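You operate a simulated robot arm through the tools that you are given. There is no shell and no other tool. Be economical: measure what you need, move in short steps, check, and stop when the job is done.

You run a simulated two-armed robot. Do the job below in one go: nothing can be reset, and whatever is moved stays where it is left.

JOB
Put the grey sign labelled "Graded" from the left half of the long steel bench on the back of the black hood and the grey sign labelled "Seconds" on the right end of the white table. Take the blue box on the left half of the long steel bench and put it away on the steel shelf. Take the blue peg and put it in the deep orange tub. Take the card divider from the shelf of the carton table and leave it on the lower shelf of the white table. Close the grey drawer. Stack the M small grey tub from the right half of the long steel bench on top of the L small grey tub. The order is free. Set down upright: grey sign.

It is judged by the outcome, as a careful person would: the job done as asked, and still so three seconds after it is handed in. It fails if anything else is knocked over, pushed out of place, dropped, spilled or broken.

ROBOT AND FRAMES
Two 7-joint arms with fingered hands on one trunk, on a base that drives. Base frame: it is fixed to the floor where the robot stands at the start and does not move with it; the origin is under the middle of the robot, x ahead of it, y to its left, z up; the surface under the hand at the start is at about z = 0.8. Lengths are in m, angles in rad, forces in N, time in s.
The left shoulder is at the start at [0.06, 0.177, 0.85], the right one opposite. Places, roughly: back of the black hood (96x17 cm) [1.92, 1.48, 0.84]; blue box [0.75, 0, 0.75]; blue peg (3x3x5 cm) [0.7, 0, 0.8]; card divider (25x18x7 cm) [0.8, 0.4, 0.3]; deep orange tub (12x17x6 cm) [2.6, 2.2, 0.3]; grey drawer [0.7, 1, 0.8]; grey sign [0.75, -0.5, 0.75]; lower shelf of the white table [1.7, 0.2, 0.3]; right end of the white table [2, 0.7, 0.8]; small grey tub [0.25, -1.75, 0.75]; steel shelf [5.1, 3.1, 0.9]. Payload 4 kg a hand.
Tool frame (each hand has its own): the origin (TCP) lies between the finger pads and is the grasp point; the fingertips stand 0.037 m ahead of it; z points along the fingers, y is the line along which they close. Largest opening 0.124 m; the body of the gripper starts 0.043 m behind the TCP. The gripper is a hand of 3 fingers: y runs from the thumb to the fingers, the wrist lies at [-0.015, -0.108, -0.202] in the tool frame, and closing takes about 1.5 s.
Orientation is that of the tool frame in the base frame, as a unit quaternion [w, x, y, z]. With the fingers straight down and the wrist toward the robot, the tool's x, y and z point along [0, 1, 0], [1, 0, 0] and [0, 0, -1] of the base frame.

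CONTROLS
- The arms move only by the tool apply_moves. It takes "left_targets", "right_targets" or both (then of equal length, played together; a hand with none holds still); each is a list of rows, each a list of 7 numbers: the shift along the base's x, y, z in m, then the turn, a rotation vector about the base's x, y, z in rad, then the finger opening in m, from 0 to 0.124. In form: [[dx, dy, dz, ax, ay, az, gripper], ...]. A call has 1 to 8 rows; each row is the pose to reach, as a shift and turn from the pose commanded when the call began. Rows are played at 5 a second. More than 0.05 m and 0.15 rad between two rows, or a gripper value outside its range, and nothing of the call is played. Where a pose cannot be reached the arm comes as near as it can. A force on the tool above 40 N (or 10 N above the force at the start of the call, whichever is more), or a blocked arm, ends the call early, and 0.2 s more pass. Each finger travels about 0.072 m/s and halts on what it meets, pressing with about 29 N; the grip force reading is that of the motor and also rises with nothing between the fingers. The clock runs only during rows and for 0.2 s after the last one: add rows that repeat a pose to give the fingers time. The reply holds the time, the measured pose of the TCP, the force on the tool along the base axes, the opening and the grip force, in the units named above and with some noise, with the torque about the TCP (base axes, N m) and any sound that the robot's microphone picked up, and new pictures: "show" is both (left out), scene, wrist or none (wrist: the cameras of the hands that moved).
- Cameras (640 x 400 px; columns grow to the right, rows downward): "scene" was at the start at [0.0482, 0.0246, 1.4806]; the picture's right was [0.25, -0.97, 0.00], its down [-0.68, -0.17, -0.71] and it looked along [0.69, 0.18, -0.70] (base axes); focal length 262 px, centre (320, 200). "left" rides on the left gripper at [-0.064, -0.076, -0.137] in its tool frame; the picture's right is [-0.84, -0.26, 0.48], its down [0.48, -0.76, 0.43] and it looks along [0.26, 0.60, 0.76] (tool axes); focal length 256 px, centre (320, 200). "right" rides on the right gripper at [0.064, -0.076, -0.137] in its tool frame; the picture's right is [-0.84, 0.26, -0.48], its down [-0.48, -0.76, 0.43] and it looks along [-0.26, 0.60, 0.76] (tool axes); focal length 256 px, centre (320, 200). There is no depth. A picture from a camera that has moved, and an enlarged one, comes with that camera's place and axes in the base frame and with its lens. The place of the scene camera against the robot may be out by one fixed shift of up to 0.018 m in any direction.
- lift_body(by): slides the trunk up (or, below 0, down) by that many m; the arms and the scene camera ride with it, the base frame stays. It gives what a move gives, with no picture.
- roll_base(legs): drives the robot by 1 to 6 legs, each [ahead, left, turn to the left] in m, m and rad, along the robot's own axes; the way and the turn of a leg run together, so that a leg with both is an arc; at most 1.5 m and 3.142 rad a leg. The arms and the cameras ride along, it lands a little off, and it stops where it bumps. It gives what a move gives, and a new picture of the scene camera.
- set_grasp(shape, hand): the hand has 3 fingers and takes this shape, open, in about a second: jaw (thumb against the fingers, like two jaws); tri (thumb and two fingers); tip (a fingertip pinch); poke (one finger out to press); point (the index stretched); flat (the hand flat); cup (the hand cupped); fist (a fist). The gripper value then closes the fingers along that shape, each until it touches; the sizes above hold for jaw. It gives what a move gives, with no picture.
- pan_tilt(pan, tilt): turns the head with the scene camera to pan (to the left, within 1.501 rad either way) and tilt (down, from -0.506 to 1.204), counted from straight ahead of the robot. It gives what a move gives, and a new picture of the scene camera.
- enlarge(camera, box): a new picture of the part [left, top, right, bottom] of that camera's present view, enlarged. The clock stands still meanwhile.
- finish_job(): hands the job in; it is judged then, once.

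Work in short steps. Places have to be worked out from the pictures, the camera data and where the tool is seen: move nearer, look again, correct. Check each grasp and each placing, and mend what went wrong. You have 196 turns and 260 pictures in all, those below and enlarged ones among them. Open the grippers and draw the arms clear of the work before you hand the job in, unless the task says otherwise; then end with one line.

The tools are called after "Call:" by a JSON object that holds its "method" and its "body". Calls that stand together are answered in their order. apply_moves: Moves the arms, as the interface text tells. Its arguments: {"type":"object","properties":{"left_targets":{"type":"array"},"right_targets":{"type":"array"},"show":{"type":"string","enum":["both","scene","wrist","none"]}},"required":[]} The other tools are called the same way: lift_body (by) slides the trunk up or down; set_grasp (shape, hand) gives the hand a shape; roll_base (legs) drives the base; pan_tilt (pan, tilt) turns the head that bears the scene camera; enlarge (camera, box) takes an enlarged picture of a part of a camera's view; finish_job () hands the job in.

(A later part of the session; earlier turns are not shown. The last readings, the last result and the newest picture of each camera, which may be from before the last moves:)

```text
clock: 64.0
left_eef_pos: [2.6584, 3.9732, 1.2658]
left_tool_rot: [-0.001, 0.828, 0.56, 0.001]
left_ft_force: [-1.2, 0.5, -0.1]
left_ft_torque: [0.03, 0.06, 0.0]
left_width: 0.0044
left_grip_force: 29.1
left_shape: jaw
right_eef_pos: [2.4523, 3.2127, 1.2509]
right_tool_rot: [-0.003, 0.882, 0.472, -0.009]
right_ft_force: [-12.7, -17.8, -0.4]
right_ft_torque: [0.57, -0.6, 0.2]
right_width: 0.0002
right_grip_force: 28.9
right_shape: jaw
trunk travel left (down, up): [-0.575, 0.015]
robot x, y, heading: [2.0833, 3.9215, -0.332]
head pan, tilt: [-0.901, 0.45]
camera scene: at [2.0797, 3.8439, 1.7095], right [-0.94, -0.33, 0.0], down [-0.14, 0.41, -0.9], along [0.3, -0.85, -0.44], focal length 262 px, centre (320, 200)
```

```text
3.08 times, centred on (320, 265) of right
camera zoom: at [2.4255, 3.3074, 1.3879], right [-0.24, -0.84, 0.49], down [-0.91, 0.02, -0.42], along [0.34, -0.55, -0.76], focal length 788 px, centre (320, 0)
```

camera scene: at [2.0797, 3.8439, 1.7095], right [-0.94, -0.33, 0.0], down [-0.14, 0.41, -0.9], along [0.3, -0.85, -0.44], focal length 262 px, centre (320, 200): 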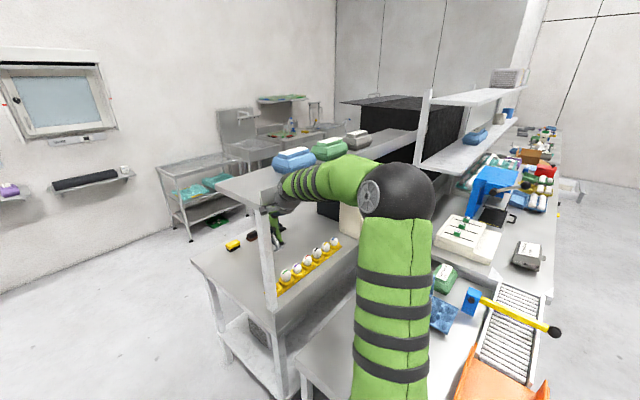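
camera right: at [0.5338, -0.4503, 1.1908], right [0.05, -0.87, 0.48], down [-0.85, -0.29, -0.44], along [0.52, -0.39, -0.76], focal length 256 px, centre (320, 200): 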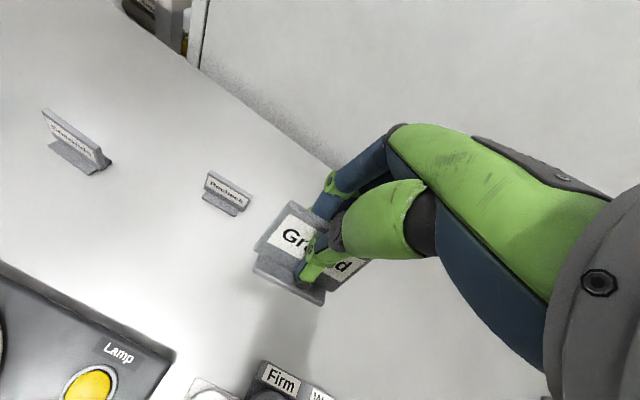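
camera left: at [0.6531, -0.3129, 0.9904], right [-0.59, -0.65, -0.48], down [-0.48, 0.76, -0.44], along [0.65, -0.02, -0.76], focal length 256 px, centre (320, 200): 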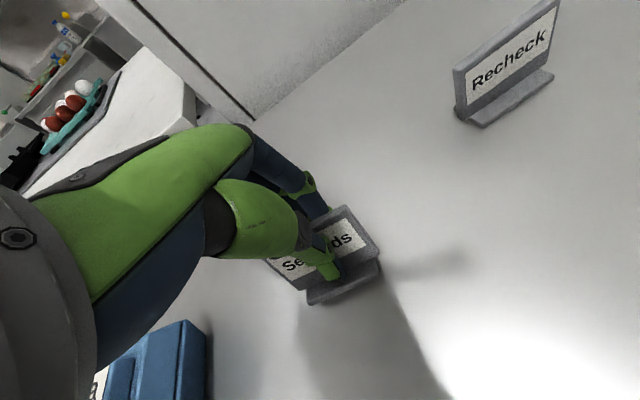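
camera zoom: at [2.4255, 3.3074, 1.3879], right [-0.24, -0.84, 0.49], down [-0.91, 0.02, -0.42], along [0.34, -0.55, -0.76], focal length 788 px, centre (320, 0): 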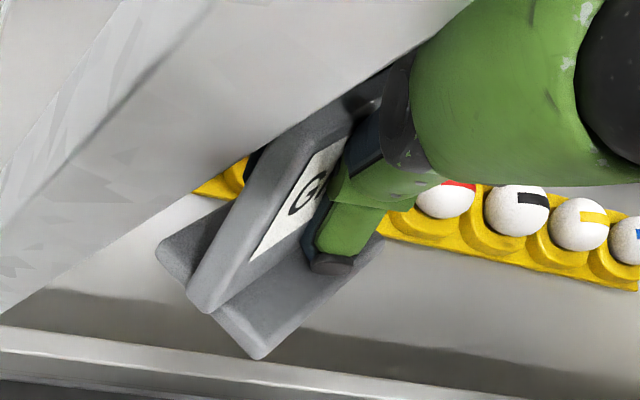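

It's held but skewed, pressed against the post. I ease the hand straight back along its way in and watch the sign.

Call:
{"method": "apply_moves", "body": {"right_targets": [[-0.01, 0.002, 0, 0, 0, 0, 0], [-0.025, 0.004, 0, 0, 0, 0, 0], [-0.045, 0.01, 0, 0, 0, 0, 0], [-0.065, 0.017, 0, 0, 0, 0, 0]], "show": "wrist"}}

```text
clock: 65.0
left_eef_pos: [2.6595, 3.976, 1.2637]
left_tool_rot: [0.001, 0.828, 0.56, 0.001]
left_ft_force: [-0.7, 0.7, -0.3]
left_ft_torque: [0.02, -0.01, 0.01]
left_width: 0.0043
left_grip_force: 28.9
left_shape: jaw
right_eef_pos: [2.3918, 3.234, 1.253]
right_tool_rot: [-0.002, 0.881, 0.473, -0.008]
right_ft_force: [0.3, 0.6, 0.2]
right_ft_torque: [0.01, 0.0, 0.0]
right_width: 0.0
right_grip_force: 28.8
right_shape: jaw
trunk travel left (down, up): [-0.575, 0.015]
robot x, y, heading: [2.0822, 3.9159, -0.34]
head pan, tilt: [-0.901, 0.45]
camera right: at [2.3639, 3.3287, 1.3886], right [-0.24, -0.84, 0.49], down [-0.91, 0.02, -0.42], along [0.34, -0.55, -0.76], focal length 256 px, centre (320, 200)
```

right: 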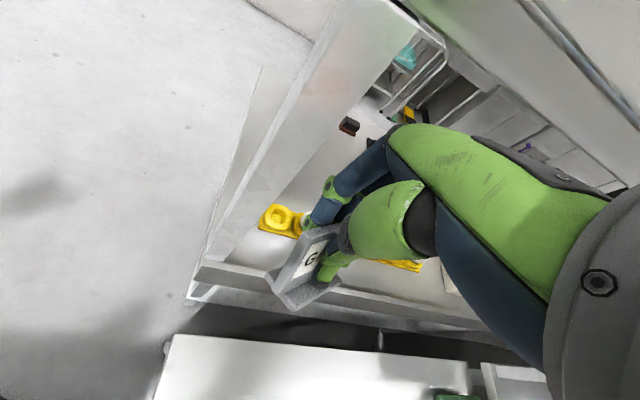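

Free of the post and still held. I draw the hand back and in toward the robot's midline.

Call:
{"method": "apply_moves", "body": {"right_targets": [[-0.035, 0.012, 0, 0, 0, 0, 0], [-0.05, 0.03, 0, 0, 0, 0, 0], [-0.035, 0.075, 0, 0, 0, 0, 0], [-0.02, 0.12, 0, 0, 0, 0, 0], [-0.004, 0.165, 0, 0, 0, 0, 0], [0.012, 0.21, 0, 0, 0, 0, 0], [0.028, 0.255, 0, 0, 0, 0, 0]], "show": "wrist"}}

Call:
{"method": "enlarge", "body": {"camera": "right", "box": [240, 200, 400, 330]}}

```text
clock: 66.6
left_eef_pos: [2.6601, 3.9749, 1.2648]
left_tool_rot: [0.0, 0.828, 0.56, 0.0]
left_ft_force: [0.0, -0.4, -0.1]
left_ft_torque: [-0.02, 0.02, 0.03]
left_width: 0.0045
left_grip_force: 28.4
left_shape: jaw
right_eef_pos: [2.4182, 3.4865, 1.253]
right_tool_rot: [-0.002, 0.881, 0.472, -0.009]
right_ft_force: [-0.4, 0.7, -0.9]
right_ft_torque: [-0.01, -0.02, 0.0]
right_width: 0.0001
right_grip_force: 28.7
right_shape: jaw
trunk travel left (down, up): [-0.575, 0.015]
robot x, y, heading: [2.0791, 3.9155, -0.338]
head pan, tilt: [-0.901, 0.45]
camera right: at [2.3914, 3.5824, 1.3885], right [-0.24, -0.84, 0.49], down [-0.91, 0.02, -0.42], along [0.34, -0.55, -0.76], focal length 256 px, centre (320, 200)
```

right: 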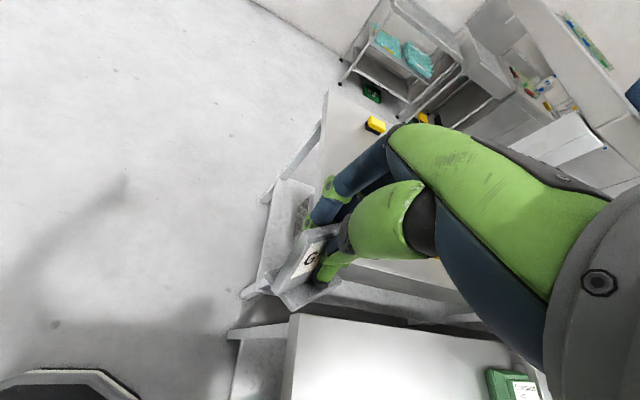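

```text
3.08 times, centred on (320, 265) of right
camera zoom: at [2.3914, 3.5824, 1.3885], right [-0.24, -0.84, 0.49], down [-0.91, 0.02, -0.42], along [0.34, -0.55, -0.76], focal length 788 px, centre (320, 0)
```

zoom: 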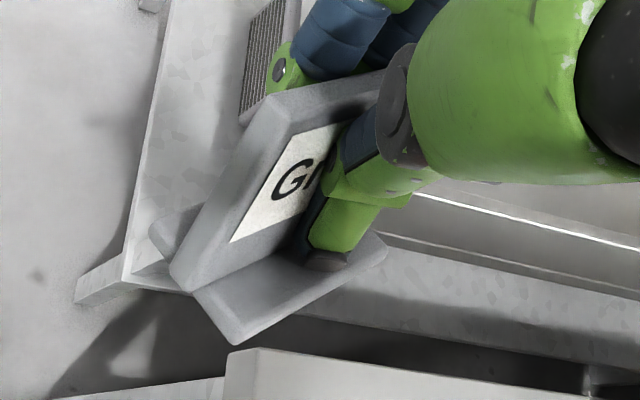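

Still in the grip. I check the right arm's clearance to the shelf post before driving on.

Call:
{"method": "pan_tilt", "body": {"pan": -0.75, "tilt": 0.6}}

Call:
{"method": "pan_tilt", "body": {"pan": 0.5, "tilt": 0.6}}

```text
clock: 67.3
left_eef_pos: [2.6593, 3.9761, 1.2648]
left_tool_rot: [0.0, 0.829, 0.56, 0.0]
left_ft_force: [1.2, 0.3, -1.1]
left_ft_torque: [0.0, 0.0, -0.02]
left_width: 0.0046
left_grip_force: 28.9
left_shape: jaw
right_eef_pos: [2.4184, 3.4856, 1.2514]
right_tool_rot: [-0.002, 0.881, 0.472, -0.008]
right_ft_force: [0.3, -0.2, -0.5]
right_ft_torque: [-0.01, 0.03, -0.02]
right_width: 0.0003
right_grip_force: 29.0
right_shape: jaw
trunk travel left (down, up): [-0.575, 0.015]
robot x, y, heading: [2.0799, 3.9172, -0.337]
head pan, tilt: [-0.75, 0.6]
camera scene: at [2.0927, 3.8553, 1.6961], right [-0.88, -0.47, 0.0], down [-0.26, 0.5, -0.83], along [0.38, -0.73, -0.56], focal length 262 px, centre (320, 200)
```

scene: 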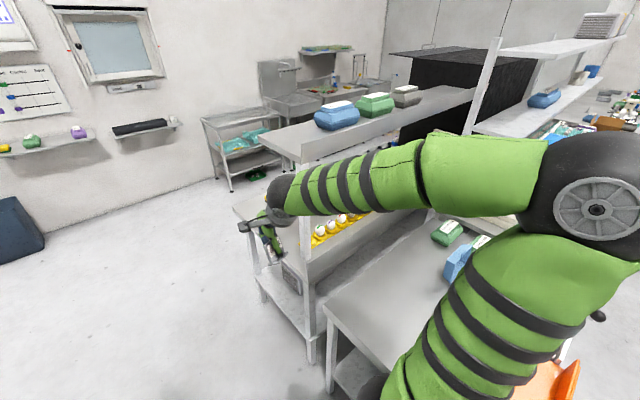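

```text
clock: 68.7
left_eef_pos: [2.6595, 3.9751, 1.264]
left_tool_rot: [0.0, 0.828, 0.561, 0.0]
left_ft_force: [0.0, -0.3, 0.2]
left_ft_torque: [0.01, 0.03, -0.03]
left_width: 0.0045
left_grip_force: 29.0
left_shape: jaw
right_eef_pos: [2.4185, 3.4852, 1.2515]
right_tool_rot: [-0.003, 0.882, 0.472, -0.008]
right_ft_force: [-0.4, 0.0, -1.3]
right_ft_torque: [0.01, -0.02, -0.01]
right_width: 0.0
right_grip_force: 29.1
right_shape: jaw
trunk travel left (down, up): [-0.575, 0.015]
robot x, y, heading: [2.08, 3.9181, -0.334]
head pan, tilt: [0.499, 0.6]
camera scene: at [2.1388, 3.9478, 1.6961], right [0.16, -0.99, 0.0], down [-0.56, -0.09, -0.83], along [0.81, 0.13, -0.56], focal length 262 px, centre (320, 200)
```

scene: 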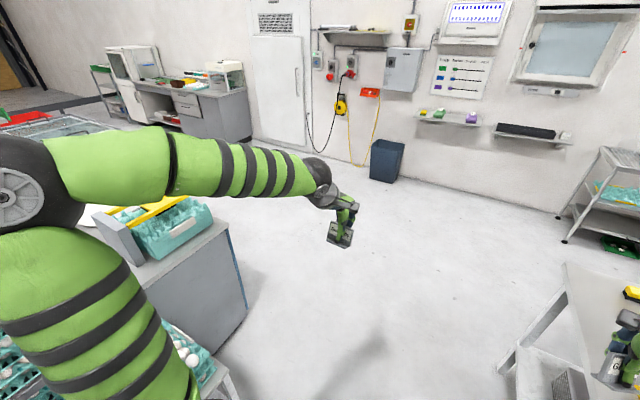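

The right elbow juts toward the shelf post. I rotate left to swing it forward, then crab diagonally past the post into the aisle.

Call:
{"method": "roll_base", "body": {"legs": [[0, 0, 0.7], [0.773, -0.324, 0], [0.841, -0.709, 0]]}}

```text
clock: 80.3
left_eef_pos: [4.3636, 3.9748, 1.2639]
left_tool_rot: [0.0, 0.577, 0.817, 0.0]
left_ft_force: [0.2, -0.1, -0.1]
left_ft_torque: [-0.01, 0.01, 0.0]
left_width: 0.0045
left_grip_force: 29.0
left_shape: jaw
right_eef_pos: [4.5057, 3.4482, 1.2513]
right_tool_rot: [0.001, 0.659, 0.752, -0.008]
right_ft_force: [0.2, 1.1, -0.8]
right_ft_torque: [-0.02, 0.0, 0.02]
right_width: 0.0
right_grip_force: 29.3
right_shape: jaw
trunk travel left (down, up): [-0.575, 0.015]
robot x, y, heading: [3.9675, 3.5496, 0.386]
head pan, tilt: [0.499, 0.6]
camera scene: at [3.9937, 3.6125, 1.6961], right [0.77, -0.63, 0.0], down [-0.36, -0.44, -0.82], along [0.52, 0.64, -0.57], focal length 262 px, centre (320, 200)
```

scene: 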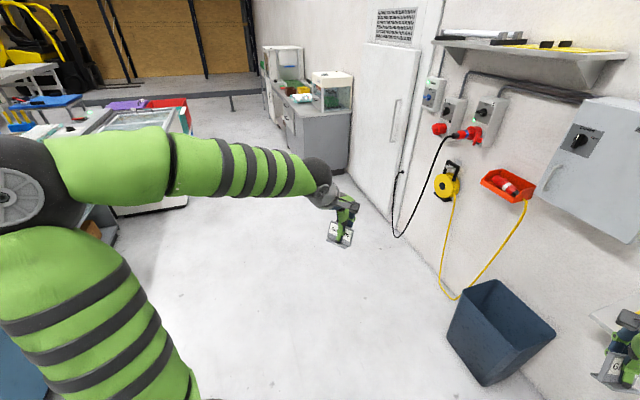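

I'm in the back aisle. I turn to face down the aisle and look at the rear of the bench/hood.

Call:
{"method": "roll_base", "body": {"legs": [[0, 0, -2.3], [1.0, 0, 0]]}}

Call:
{"method": "pan_tilt", "body": {"pan": -0.5, "tilt": 0.5}}

```text
clock: 90.9
left_eef_pos: [3.7284, 2.0135, 1.2638]
left_tool_rot: [0.0, 0.984, -0.177, 0.0]
left_ft_force: [-0.6, 0.1, -1.3]
left_ft_torque: [-0.04, -0.04, 0.01]
left_width: 0.0041
left_grip_force: 29.1
left_shape: jaw
right_eef_pos: [3.2329, 2.2438, 1.2524]
right_tool_rot: [-0.007, 0.96, -0.278, -0.004]
right_ft_force: [-1.2, -0.4, -1.5]
right_ft_torque: [0.03, -0.02, 0.01]
right_width: 0.0
right_grip_force: 29.0
right_shape: jaw
trunk travel left (down, up): [-0.575, 0.015]
robot x, y, heading: [3.6582, 2.5901, -1.877]
head pan, tilt: [0.499, 0.6]
camera scene: at [3.682, 2.5371, 1.6961], right [-0.98, -0.19, 0.0], down [-0.11, 0.56, -0.82], along [0.15, -0.81, -0.57], focal length 262 px, centre (320, 200)
```

scene: 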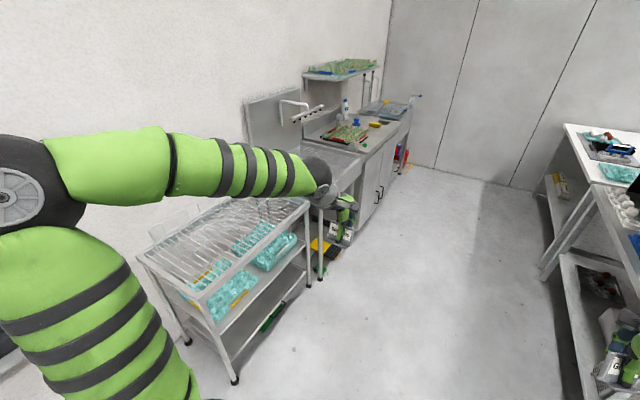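

```text
clock: 92.2
left_eef_pos: [3.7276, 2.0152, 1.2654]
left_tool_rot: [0.0, 0.984, -0.178, 0.0]
left_ft_force: [0.0, 0.0, -0.5]
left_ft_torque: [0.01, 0.02, -0.01]
left_width: 0.0042
left_grip_force: 29.1
left_shape: jaw
right_eef_pos: [3.2328, 2.2442, 1.252]
right_tool_rot: [-0.008, 0.961, -0.278, -0.005]
right_ft_force: [-0.3, -0.7, 0.0]
right_ft_torque: [0.02, 0.02, -0.02]
right_width: 0.0
right_grip_force: 28.9
right_shape: jaw
trunk travel left (down, up): [-0.575, 0.015]
robot x, y, heading: [3.6555, 2.5924, -1.879]
head pan, tilt: [-0.499, 0.499]
camera scene: at [3.5997, 2.5617, 1.7051], right [-0.69, 0.72, 0.0], down [0.35, 0.33, -0.88], along [-0.64, -0.61, -0.48], focal length 262 px, centre (320, 200)
```

scene: 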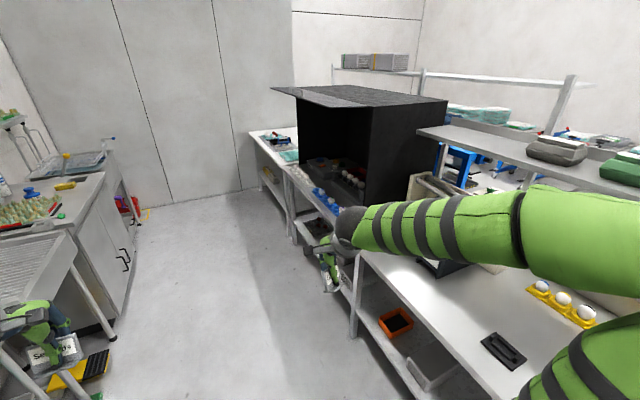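

The hood opens toward this aisle; the deep orange tub is on the lower shelf by its left. I drive to face the hood.

Call:
{"method": "roll_base", "body": {"legs": [[1.45, 0.05, -0.04], [0, 0, -1.57]]}}

Call:
{"method": "pan_tilt", "body": {"pan": 0.0, "tilt": 0.6}}

```text
clock: 103.2
left_eef_pos: [2.6572, 1.1375, 1.2652]
left_tool_rot: [0.0, -0.558, 0.83, 0.0]
left_ft_force: [-0.1, -0.7, -0.3]
left_ft_torque: [-0.02, -0.01, -0.01]
left_width: 0.0038
left_grip_force: 29.5
left_shape: jaw
right_eef_pos: [2.9012, 1.6246, 1.2514]
right_tool_rot: [0.008, -0.469, 0.883, -0.003]
right_ft_force: [-0.6, 0.1, 0.3]
right_ft_torque: [0.0, -0.02, -0.02]
right_width: 0.0
right_grip_force: 28.9
right_shape: jaw
trunk travel left (down, up): [-0.575, 0.015]
robot x, y, heading: [3.2377, 1.1901, 2.792]
head pan, tilt: [-0.499, 0.499]
camera scene: at [3.2025, 1.2528, 1.7052], right [0.75, 0.67, 0.0], down [0.32, -0.36, -0.88], along [-0.59, 0.65, -0.48], focal length 262 px, centre (320, 200)
```

scene: 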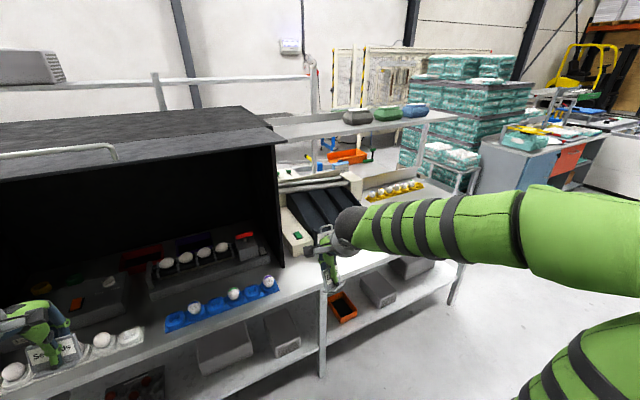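

```text
clock: 104.2
left_eef_pos: [2.6568, 1.1387, 1.2639]
left_tool_rot: [0.0, -0.557, 0.83, 0.0]
left_ft_force: [0.1, 0.5, 0.0]
left_ft_torque: [0.02, 0.01, 0.01]
left_width: 0.0037
left_grip_force: 29.6
left_shape: jaw
right_eef_pos: [2.9011, 1.6257, 1.2526]
right_tool_rot: [0.008, -0.469, 0.883, -0.002]
right_ft_force: [0.4, 0.4, -0.2]
right_ft_torque: [0.01, 0.03, -0.02]
right_width: 0.0
right_grip_force: 29.5
right_shape: jaw
trunk travel left (down, up): [-0.575, 0.015]
robot x, y, heading: [3.234, 1.1882, 2.798]
head pan, tilt: [0.0, 0.6]
camera scene: at [3.1799, 1.2146, 1.6961], right [0.34, 0.94, 0.0], down [0.53, -0.19, -0.83], along [-0.78, 0.28, -0.56], focal length 262 px, centre (320, 200)
```

scene: 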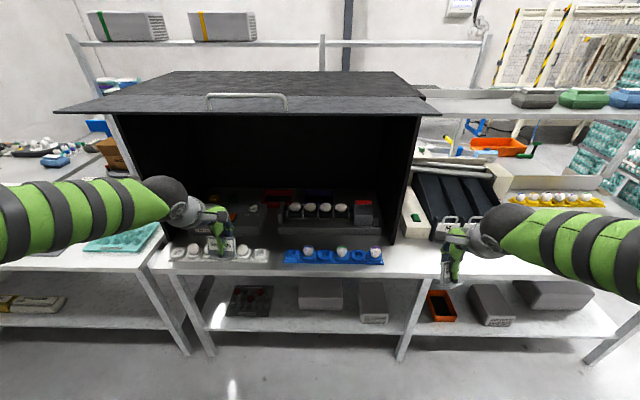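

Now I look into the dark hood interior more closely.

Call:
{"method": "enlarge", "body": {"camera": "scene", "box": [100, 100, 440, 290]}}

Call:
{"method": "lift_body", "body": {"by": -0.2}}

Call:
{"method": "enlarge", "body": {"camera": "scene", "box": [100, 80, 440, 290]}}

```text
1.88 times, centred on (270, 195) of scene
camera zoom: at [3.1799, 1.2146, 1.6961], right [0.34, 0.94, 0.0], down [0.53, -0.19, -0.83], along [-0.78, 0.28, -0.56], focal length 493 px, centre (414, 209)
```

zoom: 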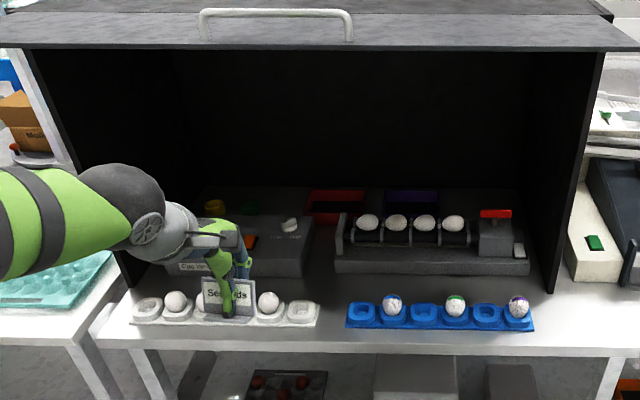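

```text
clock: 106.3
left_eef_pos: [2.6563, 1.1384, 1.0643]
left_tool_rot: [0.0, -0.558, 0.83, 0.0]
left_ft_force: [-0.1, -0.1, -0.6]
left_ft_torque: [-0.01, 0.02, 0.01]
left_width: 0.0039
left_grip_force: 28.9
left_shape: jaw
right_eef_pos: [2.902, 1.6255, 1.0522]
right_tool_rot: [0.009, -0.469, 0.883, -0.002]
right_ft_force: [0.4, -0.1, -0.1]
right_ft_torque: [0.01, 0.02, -0.04]
right_width: 0.0
right_grip_force: 28.9
right_shape: jaw
trunk travel left (down, up): [-0.375, 0.215]
robot x, y, heading: [3.2379, 1.1904, 2.801]
head pan, tilt: [0.0, 0.6]
```

```text
1.88 times, centred on (270, 185) of scene
camera zoom: at [3.1799, 1.2145, 1.4961], right [0.34, 0.94, 0.0], down [0.53, -0.19, -0.83], along [-0.78, 0.28, -0.56], focal length 493 px, centre (414, 228)
```

zoom: 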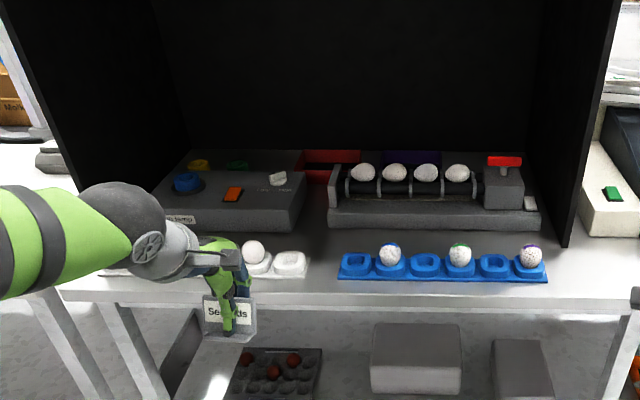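

The back strip behind the devices holds small coloured trays; I need a free spot. I raise fully and enlarge that strip.

Call:
{"method": "lift_body", "body": {"by": 0.21}}

Call:
{"method": "enlarge", "body": {"camera": "scene", "box": [190, 170, 290, 232]}}

Call:
{"method": "enlarge", "body": {"camera": "scene", "box": [290, 170, 410, 245]}}

```text
clock: 108.6
left_eef_pos: [2.6563, 1.1381, 1.2744]
left_tool_rot: [-0.001, -0.558, 0.83, 0.0]
left_ft_force: [0.1, 0.2, 0.3]
left_ft_torque: [-0.04, 0.03, 0.01]
left_width: 0.0037
left_grip_force: 28.2
left_shape: jaw
right_eef_pos: [2.9008, 1.6259, 1.2624]
right_tool_rot: [0.008, -0.469, 0.883, -0.003]
right_ft_force: [-0.2, 0.3, -0.3]
right_ft_torque: [0.03, -0.01, 0.0]
right_width: 0.0002
right_grip_force: 28.8
right_shape: jaw
trunk travel left (down, up): [-0.585, 0.005]
robot x, y, heading: [3.237, 1.1907, 2.802]
head pan, tilt: [0.0, 0.6]
```

```text
6.40 times, centred on (240, 201) of scene
camera zoom: at [3.1798, 1.2145, 1.706], right [0.34, 0.94, 0.0], down [0.53, -0.19, -0.82], along [-0.78, 0.28, -0.57], focal length 1677 px, centre (832, 194)
```

zoom: 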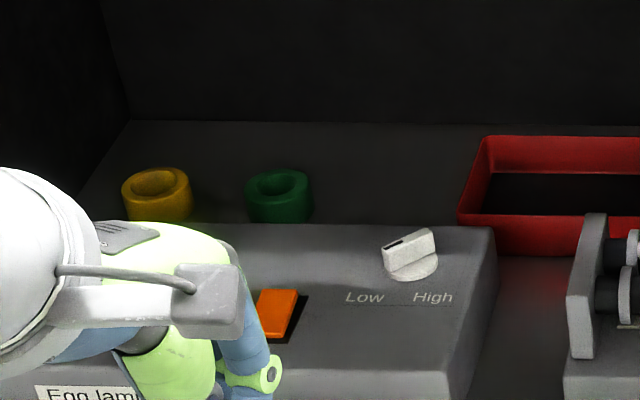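

```text
5.33 times, centred on (350, 208) of scene
camera zoom: at [3.1798, 1.2145, 1.706], right [0.34, 0.94, 0.0], down [0.53, -0.19, -0.82], along [-0.78, 0.28, -0.57], focal length 1397 px, centre (160, 160)
```

zoom: 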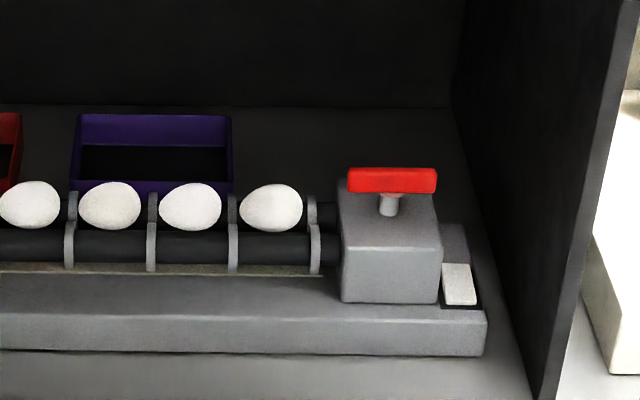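

Free spot: right of the purple tray, about e.g. [2.02,1.80]. Before placing I check how the Graded sign now sits in the right hand.

Call:
{"method": "pan_tilt", "body": {"pan": -0.45, "tilt": 0.7}}

Call:
{"method": "enlarge", "body": {"camera": "scene", "box": [260, 140, 420, 240]}}

Call:
{"method": "enlarge", "body": {"camera": "right", "box": [220, 200, 380, 300]}}

```text
clock: 109.5
left_eef_pos: [2.656, 1.1381, 1.2733]
left_tool_rot: [-0.001, -0.558, 0.83, 0.0]
left_ft_force: [0.8, -0.5, -0.1]
left_ft_torque: [0.0, 0.0, -0.02]
left_width: 0.0036
left_grip_force: 29.8
left_shape: jaw
right_eef_pos: [2.901, 1.626, 1.2624]
right_tool_rot: [0.009, -0.468, 0.884, -0.002]
right_ft_force: [-0.1, 0.9, 0.0]
right_ft_torque: [-0.02, 0.0, 0.03]
right_width: 0.0
right_grip_force: 29.3
right_shape: jaw
trunk travel left (down, up): [-0.585, 0.005]
robot x, y, heading: [3.2361, 1.189, 2.8]
head pan, tilt: [-0.45, 0.7]
camera scene: at [3.2034, 1.2453, 1.6975], right [0.71, 0.7, 0.0], down [0.45, -0.46, -0.77], along [-0.54, 0.54, -0.64], focal length 262 px, centre (320, 200)
```

scene: 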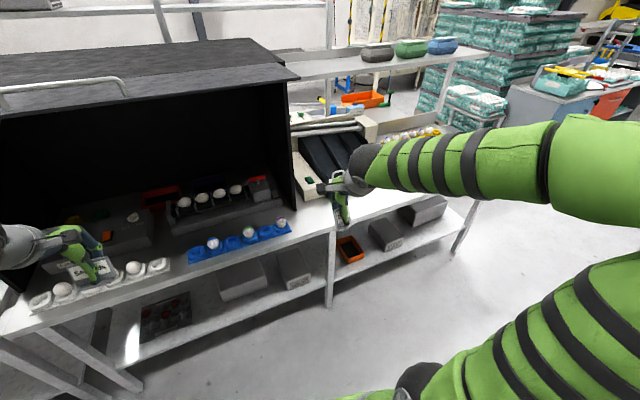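

```text
4.00 times, centred on (340, 190) of scene
camera zoom: at [3.2034, 1.2453, 1.6975], right [0.71, 0.7, 0.0], down [0.45, -0.46, -0.77], along [-0.54, 0.54, -0.64], focal length 1048 px, centre (240, 240)
```

zoom: 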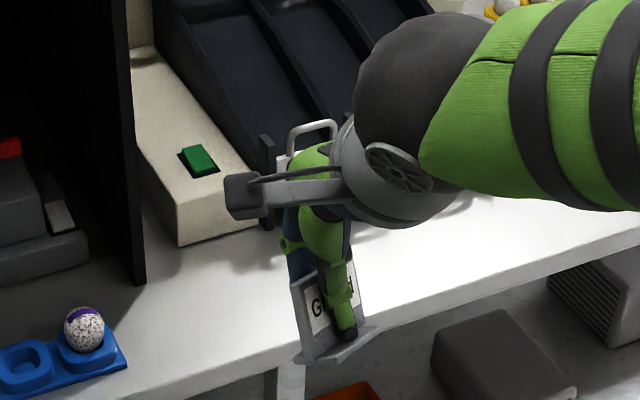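

```text
4.00 times, centred on (300, 250) of right
camera zoom: at [2.9246, 1.5293, 1.3986], right [0.25, 0.84, 0.49], down [0.91, -0.02, -0.42], along [-0.34, 0.55, -0.76], focal length 1024 px, centre (400, 0)
```

zoom: 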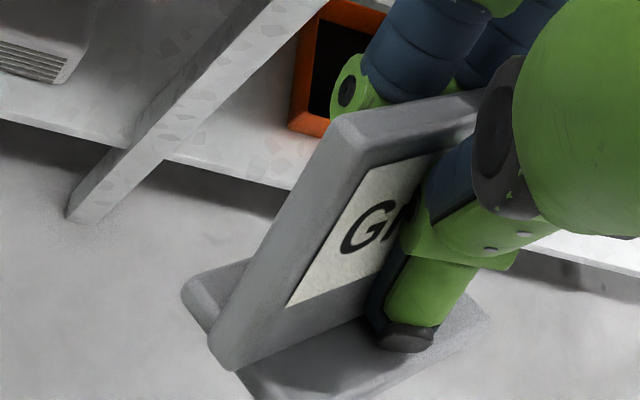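

The sign has rolled in the grip, so I'll set it down on the clear white patch right of the hood and regrip. I shift the base right.

Call:
{"method": "roll_base", "body": {"legs": [[0.15, -0.3, 0]]}}

```text
clock: 111.7
left_eef_pos: [2.6153, 1.4693, 1.2742]
left_tool_rot: [0.0, -0.559, 0.829, -0.001]
left_ft_force: [-0.4, -0.1, -0.3]
left_ft_torque: [-0.02, 0.02, 0.02]
left_width: 0.004
left_grip_force: 29.5
left_shape: jaw
right_eef_pos: [2.8576, 1.9578, 1.2617]
right_tool_rot: [0.009, -0.471, 0.882, -0.003]
right_ft_force: [-0.1, 1.4, 0.2]
right_ft_torque: [0.0, 0.0, 0.01]
right_width: 0.0
right_grip_force: 28.8
right_shape: jaw
trunk travel left (down, up): [-0.585, 0.005]
robot x, y, heading: [3.1967, 1.5215, 2.802]
head pan, tilt: [-0.45, 0.7]
camera scene: at [3.162, 1.5784, 1.6974], right [0.71, 0.7, 0.0], down [0.45, -0.46, -0.76], along [-0.54, 0.54, -0.64], focal length 262 px, centre (320, 200)
```

scene: 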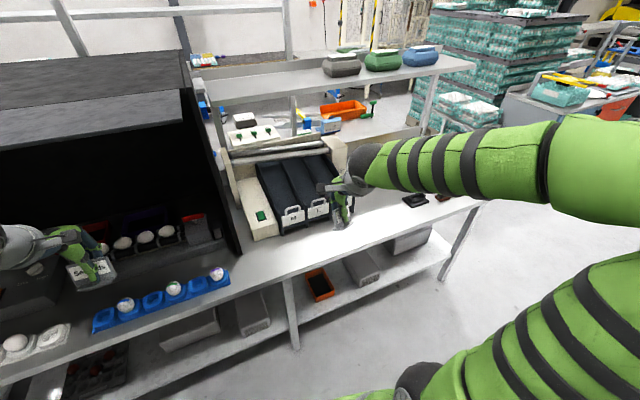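

I move the hand over the clear strip in front of the M/L tray, then lower the trunk.

Call:
{"method": "apply_moves", "body": {"right_targets": [[-0.043, 0.015, 0, 0, 0, 0, 0], [-0.086, 0.03, 0, 0, 0, 0, 0], [-0.129, 0.045, 0, 0, 0, 0, 0], [-0.172, 0.06, 0, 0, 0, 0, 0], [-0.215, 0.075, 0, 0, 0, 0, 0], [-0.258, 0.091, 0, 0, 0, 0, 0]], "show": "none"}}

Call:
{"method": "apply_moves", "body": {"right_targets": [[0, 0, -0.045, 0, 0, 0, 0], [0, 0, -0.09, 0, 0, 0, 0], [0, 0, -0.135, 0, 0, 0, 0], [0, 0, -0.18, 0, 0, 0, 0], [0, 0, -0.225, 0, 0, 0, 0], [0, 0, -0.27, 0, 0, 0, 0], [0, 0, -0.31, 0, 0, 0, 0]]}}

```text
clock: 113.1
left_eef_pos: [2.6142, 1.4691, 1.2734]
left_tool_rot: [0.001, -0.559, 0.829, -0.001]
left_ft_force: [0.0, -0.6, -0.8]
left_ft_torque: [0.02, -0.01, 0.02]
left_width: 0.0039
left_grip_force: 28.9
left_shape: jaw
right_eef_pos: [2.5999, 2.0478, 1.261]
right_tool_rot: [0.009, -0.47, 0.883, -0.003]
right_ft_force: [-0.2, -0.4, -0.3]
right_ft_torque: [-0.01, -0.02, -0.01]
right_width: 0.0
right_grip_force: 29.2
right_shape: jaw
trunk travel left (down, up): [-0.585, 0.005]
robot x, y, heading: [3.1946, 1.5226, 2.801]
head pan, tilt: [-0.45, 0.7]
```

```text
clock: 114.7
left_eef_pos: [2.6145, 1.468, 1.2743]
left_tool_rot: [0.0, -0.559, 0.829, -0.001]
left_ft_force: [-0.3, 0.2, -0.3]
left_ft_torque: [-0.03, -0.02, -0.03]
left_width: 0.0039
left_grip_force: 28.9
left_shape: jaw
right_eef_pos: [2.5997, 2.0443, 0.9509]
right_tool_rot: [0.008, -0.47, 0.883, -0.003]
right_ft_force: [0.7, -0.3, -1.3]
right_ft_torque: [-0.01, 0.0, 0.0]
right_width: 0.0001
right_grip_force: 29.4
right_shape: jaw
trunk travel left (down, up): [-0.585, 0.005]
robot x, y, heading: [3.1985, 1.5233, 2.801]
head pan, tilt: [-0.45, 0.7]
camera scene: at [3.1612, 1.5774, 1.6975], right [0.71, 0.7, 0.0], down [0.45, -0.46, -0.76], along [-0.54, 0.54, -0.64], focal length 262 px, centre (320, 200)
camera right: at [2.6232, 1.9495, 1.0879], right [0.25, 0.84, 0.49], down [0.91, -0.02, -0.42], along [-0.34, 0.55, -0.76], focal length 256 px, centre (320, 200)
```

scene: 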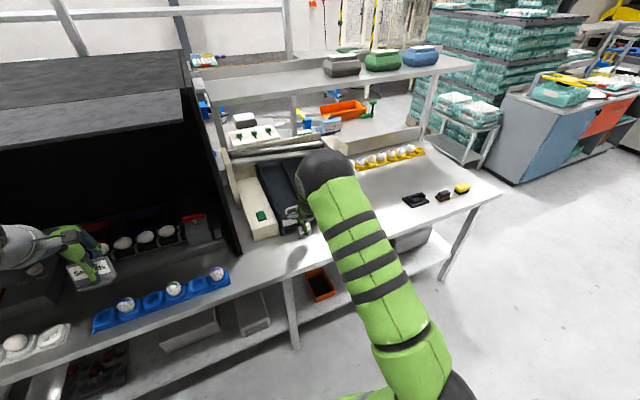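
right: 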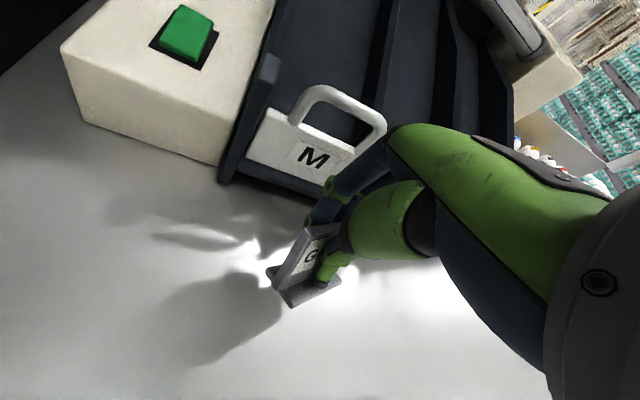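

Clear of the tray by ~0.1 m. I lower gently until the foot touches.

Call:
{"method": "apply_moves", "body": {"right_targets": [[0, 0, -0.03, 0, 0, 0, 0], [0, 0, -0.055, 0, 0, 0, 0], [0, 0, -0.07, 0, 0, 0, 0], [0, 0, -0.08, 0, 0, 0, 0]], "show": "wrist"}}

```text
clock: 115.4
left_eef_pos: [2.6167, 1.4689, 1.2738]
left_tool_rot: [-0.001, -0.559, 0.829, 0.0]
left_ft_force: [0.1, 0.3, -0.1]
left_ft_torque: [0.02, -0.02, 0.02]
left_width: 0.0037
left_grip_force: 29.1
left_shape: jaw
right_eef_pos: [2.5934, 2.046, 0.9035]
right_tool_rot: [0.001, -0.471, 0.882, 0.004]
right_ft_force: [3.1, -2.4, 20.9]
right_ft_torque: [0.28, -0.03, -0.01]
right_width: 0.0002
right_grip_force: 28.9
right_shape: jaw
trunk travel left (down, up): [-0.585, 0.005]
robot x, y, heading: [3.1952, 1.5209, 2.807]
head pan, tilt: [-0.45, 0.7]
stopped in row 3 (right hand): the force on the tool passed its limit at 45 N (the readings are from after the stop); the commanded pose is now the measured one
camera right: at [2.6204, 1.9502, 1.0392], right [0.25, 0.84, 0.49], down [0.9, -0.02, -0.44], along [-0.36, 0.55, -0.76], focal length 256 px, centre (320, 200)
```

right: 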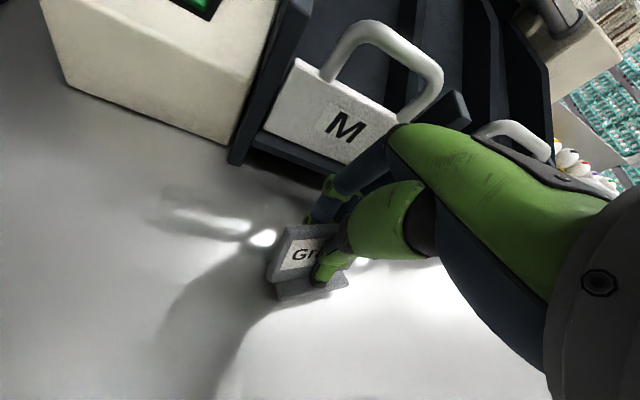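

Contact at z 0.903, so this surface is at ~0.84. The sign levelled itself; I ease up slightly and open.

Call:
{"method": "apply_moves", "body": {"right_targets": [[0, 0, 0.003, 0, 0, 0, 0.0], [0, 0, 0.003, 0, 0, 0, 0.02], [0, 0, 0.003, 0, 0, 0, 0.04], [0, 0, 0.003, 0, 0, 0, 0.06], [0, 0, 0.003, 0, 0, 0, 0.06]], "show": "wrist"}}

Call:
{"method": "enlarge", "body": {"camera": "right", "box": [220, 200, 380, 300]}}

```text
clock: 116.6
left_eef_pos: [2.6149, 1.4677, 1.2745]
left_tool_rot: [0.0, -0.56, 0.829, 0.0]
left_ft_force: [1.3, 0.1, -1.2]
left_ft_torque: [0.04, -0.01, 0.02]
left_width: 0.0036
left_grip_force: 29.3
left_shape: jaw
right_eef_pos: [2.5957, 2.0467, 0.9032]
right_tool_rot: [0.003, -0.472, 0.882, 0.002]
right_ft_force: [1.2, -0.1, -0.7]
right_ft_torque: [0.0, 0.0, 0.02]
right_width: 0.0597
right_grip_force: 0.1
right_shape: jaw
trunk travel left (down, up): [-0.585, 0.005]
robot x, y, heading: [3.1956, 1.5193, 2.803]
head pan, tilt: [-0.45, 0.7]
camera right: at [2.6214, 1.9505, 1.0389], right [0.25, 0.84, 0.49], down [0.9, -0.02, -0.43], along [-0.35, 0.55, -0.76], focal length 256 px, centre (320, 200)
```

right: 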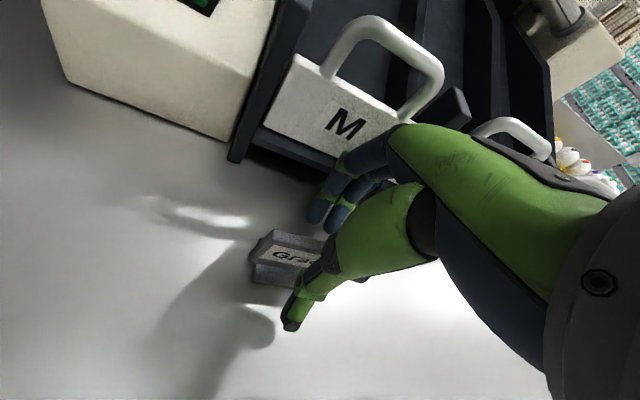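

```text
4.00 times, centred on (300, 250) of right
camera zoom: at [2.6214, 1.9505, 1.0389], right [0.25, 0.84, 0.49], down [0.9, -0.02, -0.43], along [-0.35, 0.55, -0.76], focal length 1024 px, centre (400, 0)
```

zoom: 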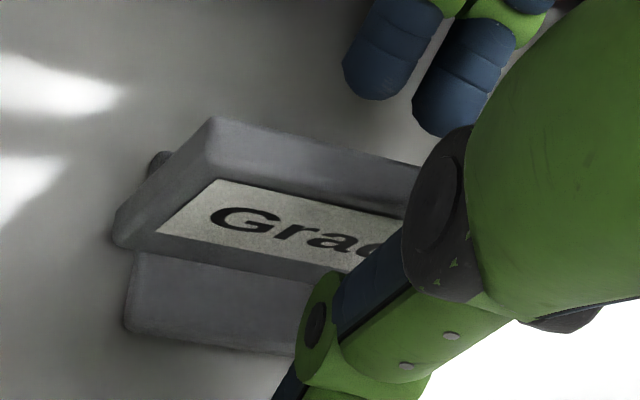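

It stands upright, facing the aisle. I lift, align yaw (+0.245) and regrip it at its centre.

Call:
{"method": "apply_moves", "body": {"right_targets": [[0, 0, 0.04, 0, 0, 0, 0.07], [-0.005, 0.001, 0.05, 0, 0, 0.12, 0.08], [-0.011, 0.002, 0.05, 0, 0, 0.245, 0.08], [-0.011, 0.002, 0.02, 0, 0, 0.245, 0.07], [-0.011, 0.002, -0.007, 0, 0, 0.245, 0.06]], "show": "wrist"}}

Call:
{"method": "enlarge", "body": {"camera": "right", "box": [220, 180, 400, 300]}}

```text
clock: 117.5
left_eef_pos: [2.6197, 1.4677, 1.2749]
left_tool_rot: [0.0, -0.559, 0.829, 0.001]
left_ft_force: [-0.9, 0.2, -0.6]
left_ft_torque: [0.04, -0.01, 0.01]
left_width: 0.0041
left_grip_force: 29.0
left_shape: jaw
right_eef_pos: [2.5882, 2.0481, 0.9454]
right_tool_rot: [0.003, -0.575, 0.818, 0.004]
right_ft_force: [26.8, -10.4, 16.4]
right_ft_torque: [0.66, 1.37, -0.16]
right_width: 0.0653
right_grip_force: 0.1
right_shape: jaw
trunk travel left (down, up): [-0.585, 0.005]
robot x, y, heading: [3.1955, 1.5227, 2.799]
head pan, tilt: [-0.45, 0.7]
stopped in row 4 (right hand): the force on the tool passed its limit at 51 N (the readings are from after the stop); the commanded pose is now the measured one
camera right: at [2.6364, 1.9618, 1.0813], right [0.04, 0.87, 0.49], down [0.88, 0.2, -0.43], along [-0.48, 0.45, -0.76], focal length 256 px, centre (320, 200)
```

right: 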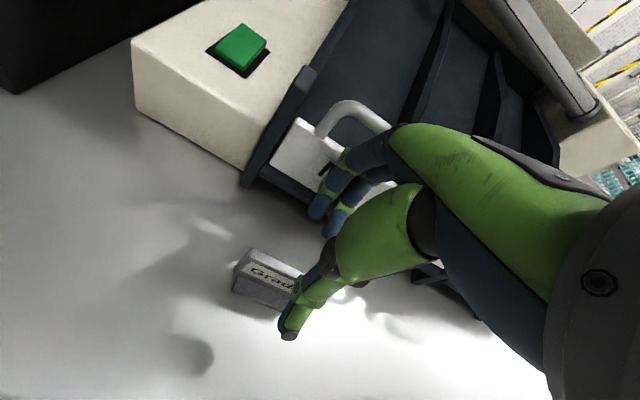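

```text
3.33 times, centred on (310, 240) of right
camera zoom: at [2.6364, 1.9618, 1.0813], right [0.04, 0.87, 0.49], down [0.88, 0.2, -0.43], along [-0.48, 0.45, -0.76], focal length 853 px, centre (353, 67)
```

zoom: 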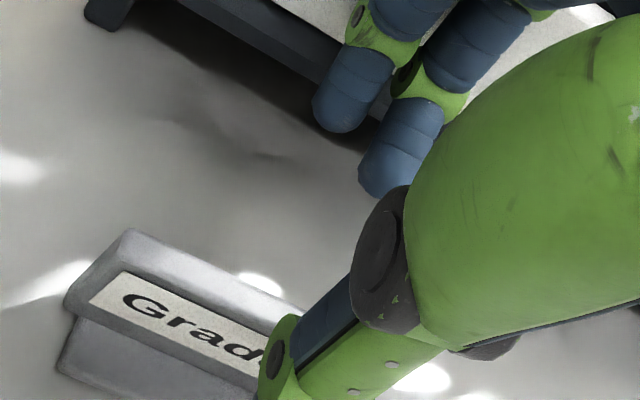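

The opened fingers' backs touched the M tray's handle. I rise, narrow the opening to 0.035 and come down again.

Call:
{"method": "apply_moves", "body": {"right_targets": [[0.005, -0.002, 0.03, 0, 0, 0, 0.06], [0.005, -0.002, 0.035, 0, 0, 0, 0.04], [0.004, -0.001, 0.035, 0, 0, 0, 0.035], [0.003, -0.001, 0.0, 0, 0, 0, 0.035], [0.002, -0.001, -0.025, 0, 0, 0, 0.035]], "show": "wrist"}}

Call:
{"method": "enlarge", "body": {"camera": "right", "box": [220, 180, 400, 300]}}

```text
clock: 118.7
left_eef_pos: [2.6155, 1.4675, 1.2751]
left_tool_rot: [0.001, -0.559, 0.829, 0.0]
left_ft_force: [0.5, -0.3, 0.3]
left_ft_torque: [0.0, 0.02, 0.0]
left_width: 0.0039
left_grip_force: 28.5
left_shape: jaw
right_eef_pos: [2.5861, 2.0479, 0.9202]
right_tool_rot: [0.002, -0.575, 0.818, 0.004]
right_ft_force: [1.6, -1.1, 3.8]
right_ft_torque: [-0.04, -0.04, 0.02]
right_width: 0.0353
right_grip_force: 0.1
right_shape: jaw
trunk travel left (down, up): [-0.585, 0.005]
robot x, y, heading: [3.1983, 1.522, 2.8]
head pan, tilt: [-0.45, 0.7]
camera right: at [2.6343, 1.9603, 1.0544], right [0.04, 0.87, 0.49], down [0.88, 0.2, -0.44], along [-0.48, 0.45, -0.76], focal length 256 px, centre (320, 200)
```

right: 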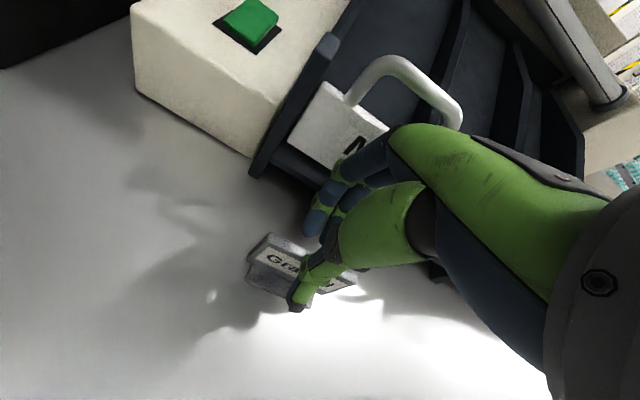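

```text
3.33 times, centred on (310, 240) of right
camera zoom: at [2.6343, 1.9603, 1.0544], right [0.04, 0.87, 0.49], down [0.88, 0.2, -0.44], along [-0.48, 0.45, -0.76], focal length 853 px, centre (353, 67)
```

zoom: 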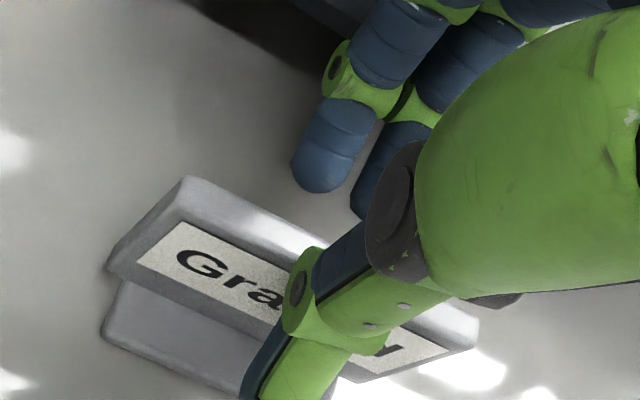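

Straddling the plate nicely. I lower to 0.897, close and lift.

Call:
{"method": "apply_moves", "body": {"right_targets": [[0, 0, -0.012, 0, 0, 0, 0.035], [0, 0, -0.022, 0, 0, 0, 0.035], [0, 0, -0.022, 0, 0, 0, 0.015], [0, 0, -0.022, 0, 0, 0, 0.0], [0, 0, -0.022, 0, 0, 0, 0.0], [0, 0, 0.02, 0, 0, 0, 0.0]], "show": "wrist"}}

```text
clock: 120.1
left_eef_pos: [2.6174, 1.4683, 1.2732]
left_tool_rot: [0.0, -0.559, 0.829, 0.0]
left_ft_force: [-0.1, -0.1, -0.2]
left_ft_torque: [0.02, 0.03, 0.04]
left_width: 0.0038
left_grip_force: 28.5
left_shape: jaw
right_eef_pos: [2.5868, 2.0469, 0.9392]
right_tool_rot: [0.002, -0.575, 0.818, 0.003]
right_ft_force: [-0.2, -1.1, -0.3]
right_ft_torque: [0.0, 0.01, -0.01]
right_width: 0.0051
right_grip_force: 28.8
right_shape: jaw
trunk travel left (down, up): [-0.585, 0.005]
robot x, y, heading: [3.1954, 1.5199, 2.804]
head pan, tilt: [-0.45, 0.7]
camera right: at [2.6355, 1.9605, 1.0748], right [0.04, 0.87, 0.49], down [0.88, 0.2, -0.43], along [-0.48, 0.45, -0.76], focal length 256 px, centre (320, 200)
```

right: 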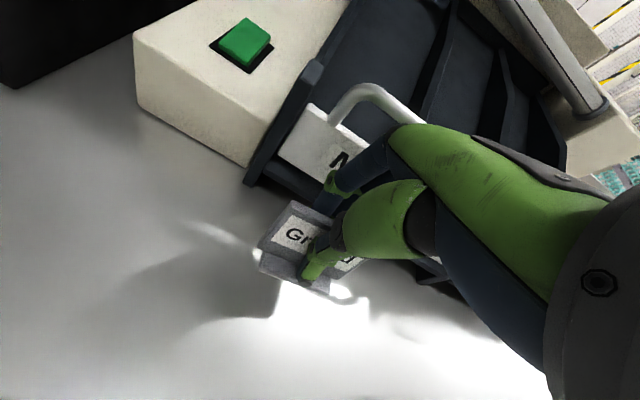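

Proper grip now (5.1 mm). I raise and retract the right hand, then shift left to first place Seconds on the white table's end.

Call:
{"method": "apply_moves", "body": {"right_targets": [[0, 0, 0.045, 0, 0, 0, 0], [0, 0, 0.09, 0, 0, 0, 0], [0.01, -0.003, 0.135, 0, 0, 0, 0], [0.03, -0.01, 0.175, 0, 0, 0, 0], [0.06, -0.02, 0.21, 0, 0, 0, 0], [0.1, -0.035, 0.235, 0, 0, 0, 0], [0.14, -0.05, 0.26, 0, 0, 0, 0]], "show": "none"}}

Call:
{"method": "roll_base", "body": {"legs": [[-0.2, 0, 0], [0, 0.95, 0]]}}

Call:
{"method": "pan_tilt", "body": {"pan": 0.35, "tilt": 0.7}}

```text
clock: 121.7
left_eef_pos: [2.6181, 1.4679, 1.2747]
left_tool_rot: [0.001, -0.559, 0.829, 0.0]
left_ft_force: [1.0, -0.8, -0.5]
left_ft_torque: [-0.01, 0.05, -0.02]
left_width: 0.0039
left_grip_force: 28.9
left_shape: jaw
right_eef_pos: [2.7279, 1.996, 1.1998]
right_tool_rot: [0.002, -0.575, 0.818, 0.006]
right_ft_force: [-0.3, 0.0, -0.3]
right_ft_torque: [-0.01, 0.03, -0.01]
right_width: 0.005
right_grip_force: 28.9
right_shape: jaw
trunk travel left (down, up): [-0.585, 0.005]
robot x, y, heading: [3.1968, 1.5253, 2.8]
head pan, tilt: [-0.45, 0.7]
```

```text
clock: 127.9
left_eef_pos: [2.4938, 0.4961, 1.274]
left_tool_rot: [0.0, -0.563, 0.826, 0.0]
left_ft_force: [0.5, -0.4, 0.0]
left_ft_torque: [0.03, 0.02, 0.01]
left_width: 0.0038
left_grip_force: 29.3
left_shape: jaw
right_eef_pos: [2.5997, 1.0282, 1.1996]
right_tool_rot: [0.002, -0.578, 0.816, 0.004]
right_ft_force: [-0.8, -0.1, -0.2]
right_ft_torque: [0.03, -0.05, 0.01]
right_width: 0.0051
right_grip_force: 29.1
right_shape: jaw
trunk travel left (down, up): [-0.585, 0.005]
robot x, y, heading: [3.073, 0.5545, 2.815]
head pan, tilt: [-0.45, 0.7]
camera scene: at [3.0388, 0.61, 1.6975], right [0.7, 0.71, 0.0], down [0.46, -0.45, -0.77], along [-0.54, 0.54, -0.64], focal length 262 px, centre (320, 200)
```

scene: 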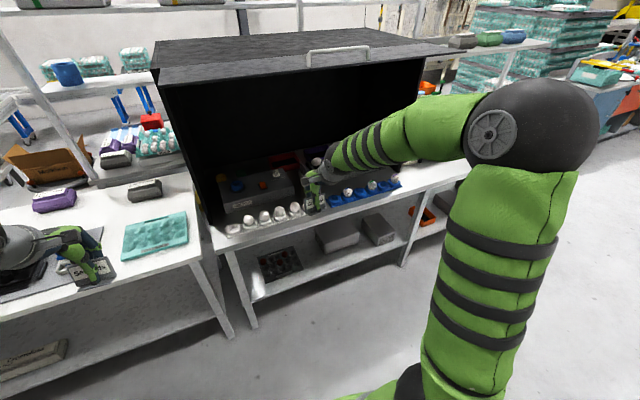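

```text
clock: 129.0
left_eef_pos: [2.4926, 0.4983, 1.2746]
left_tool_rot: [0.001, -0.562, 0.827, -0.001]
left_ft_force: [0.7, 0.2, 0.4]
left_ft_torque: [0.01, 0.02, -0.01]
left_width: 0.0036
left_grip_force: 28.6
left_shape: jaw
right_eef_pos: [2.6006, 1.0279, 1.1984]
right_tool_rot: [0.002, -0.579, 0.816, 0.004]
right_ft_force: [-0.7, -0.6, -0.5]
right_ft_torque: [-0.04, 0.03, 0.01]
right_width: 0.0051
right_grip_force: 28.5
right_shape: jaw
trunk travel left (down, up): [-0.585, 0.005]
robot x, y, heading: [3.0679, 0.5573, 2.813]
head pan, tilt: [0.351, 0.7]
camera scene: at [3.0144, 0.5491, 1.6974], right [-0.02, 1.0, 0.0], down [0.64, 0.01, -0.76], along [-0.76, -0.01, -0.64], focal length 262 px, centre (320, 200)
```

scene: 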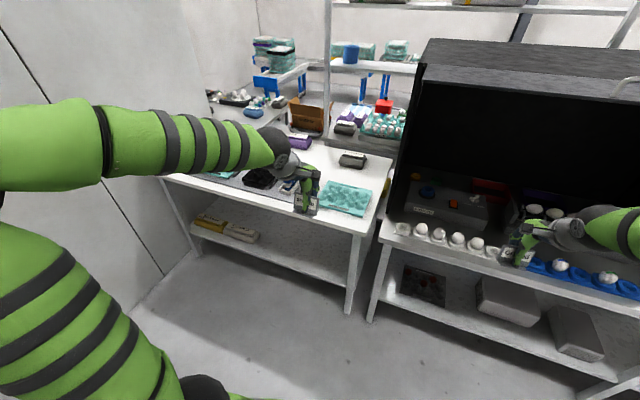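

I enlarge the white table's right end to choose a free spot for Seconds.

Call:
{"method": "enlarge", "body": {"camera": "scene", "box": [270, 130, 410, 240]}}

```text
3.64 times, centred on (340, 185) of scene
camera zoom: at [3.0144, 0.5491, 1.6974], right [-0.02, 1.0, 0.0], down [0.64, 0.01, -0.76], along [-0.76, -0.01, -0.64], focal length 953 px, centre (247, 254)
```

zoom: 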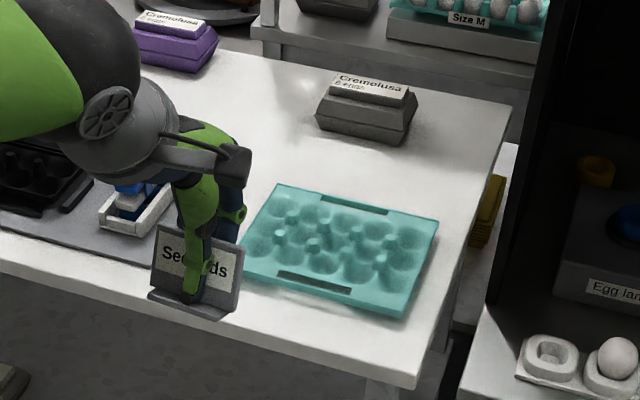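

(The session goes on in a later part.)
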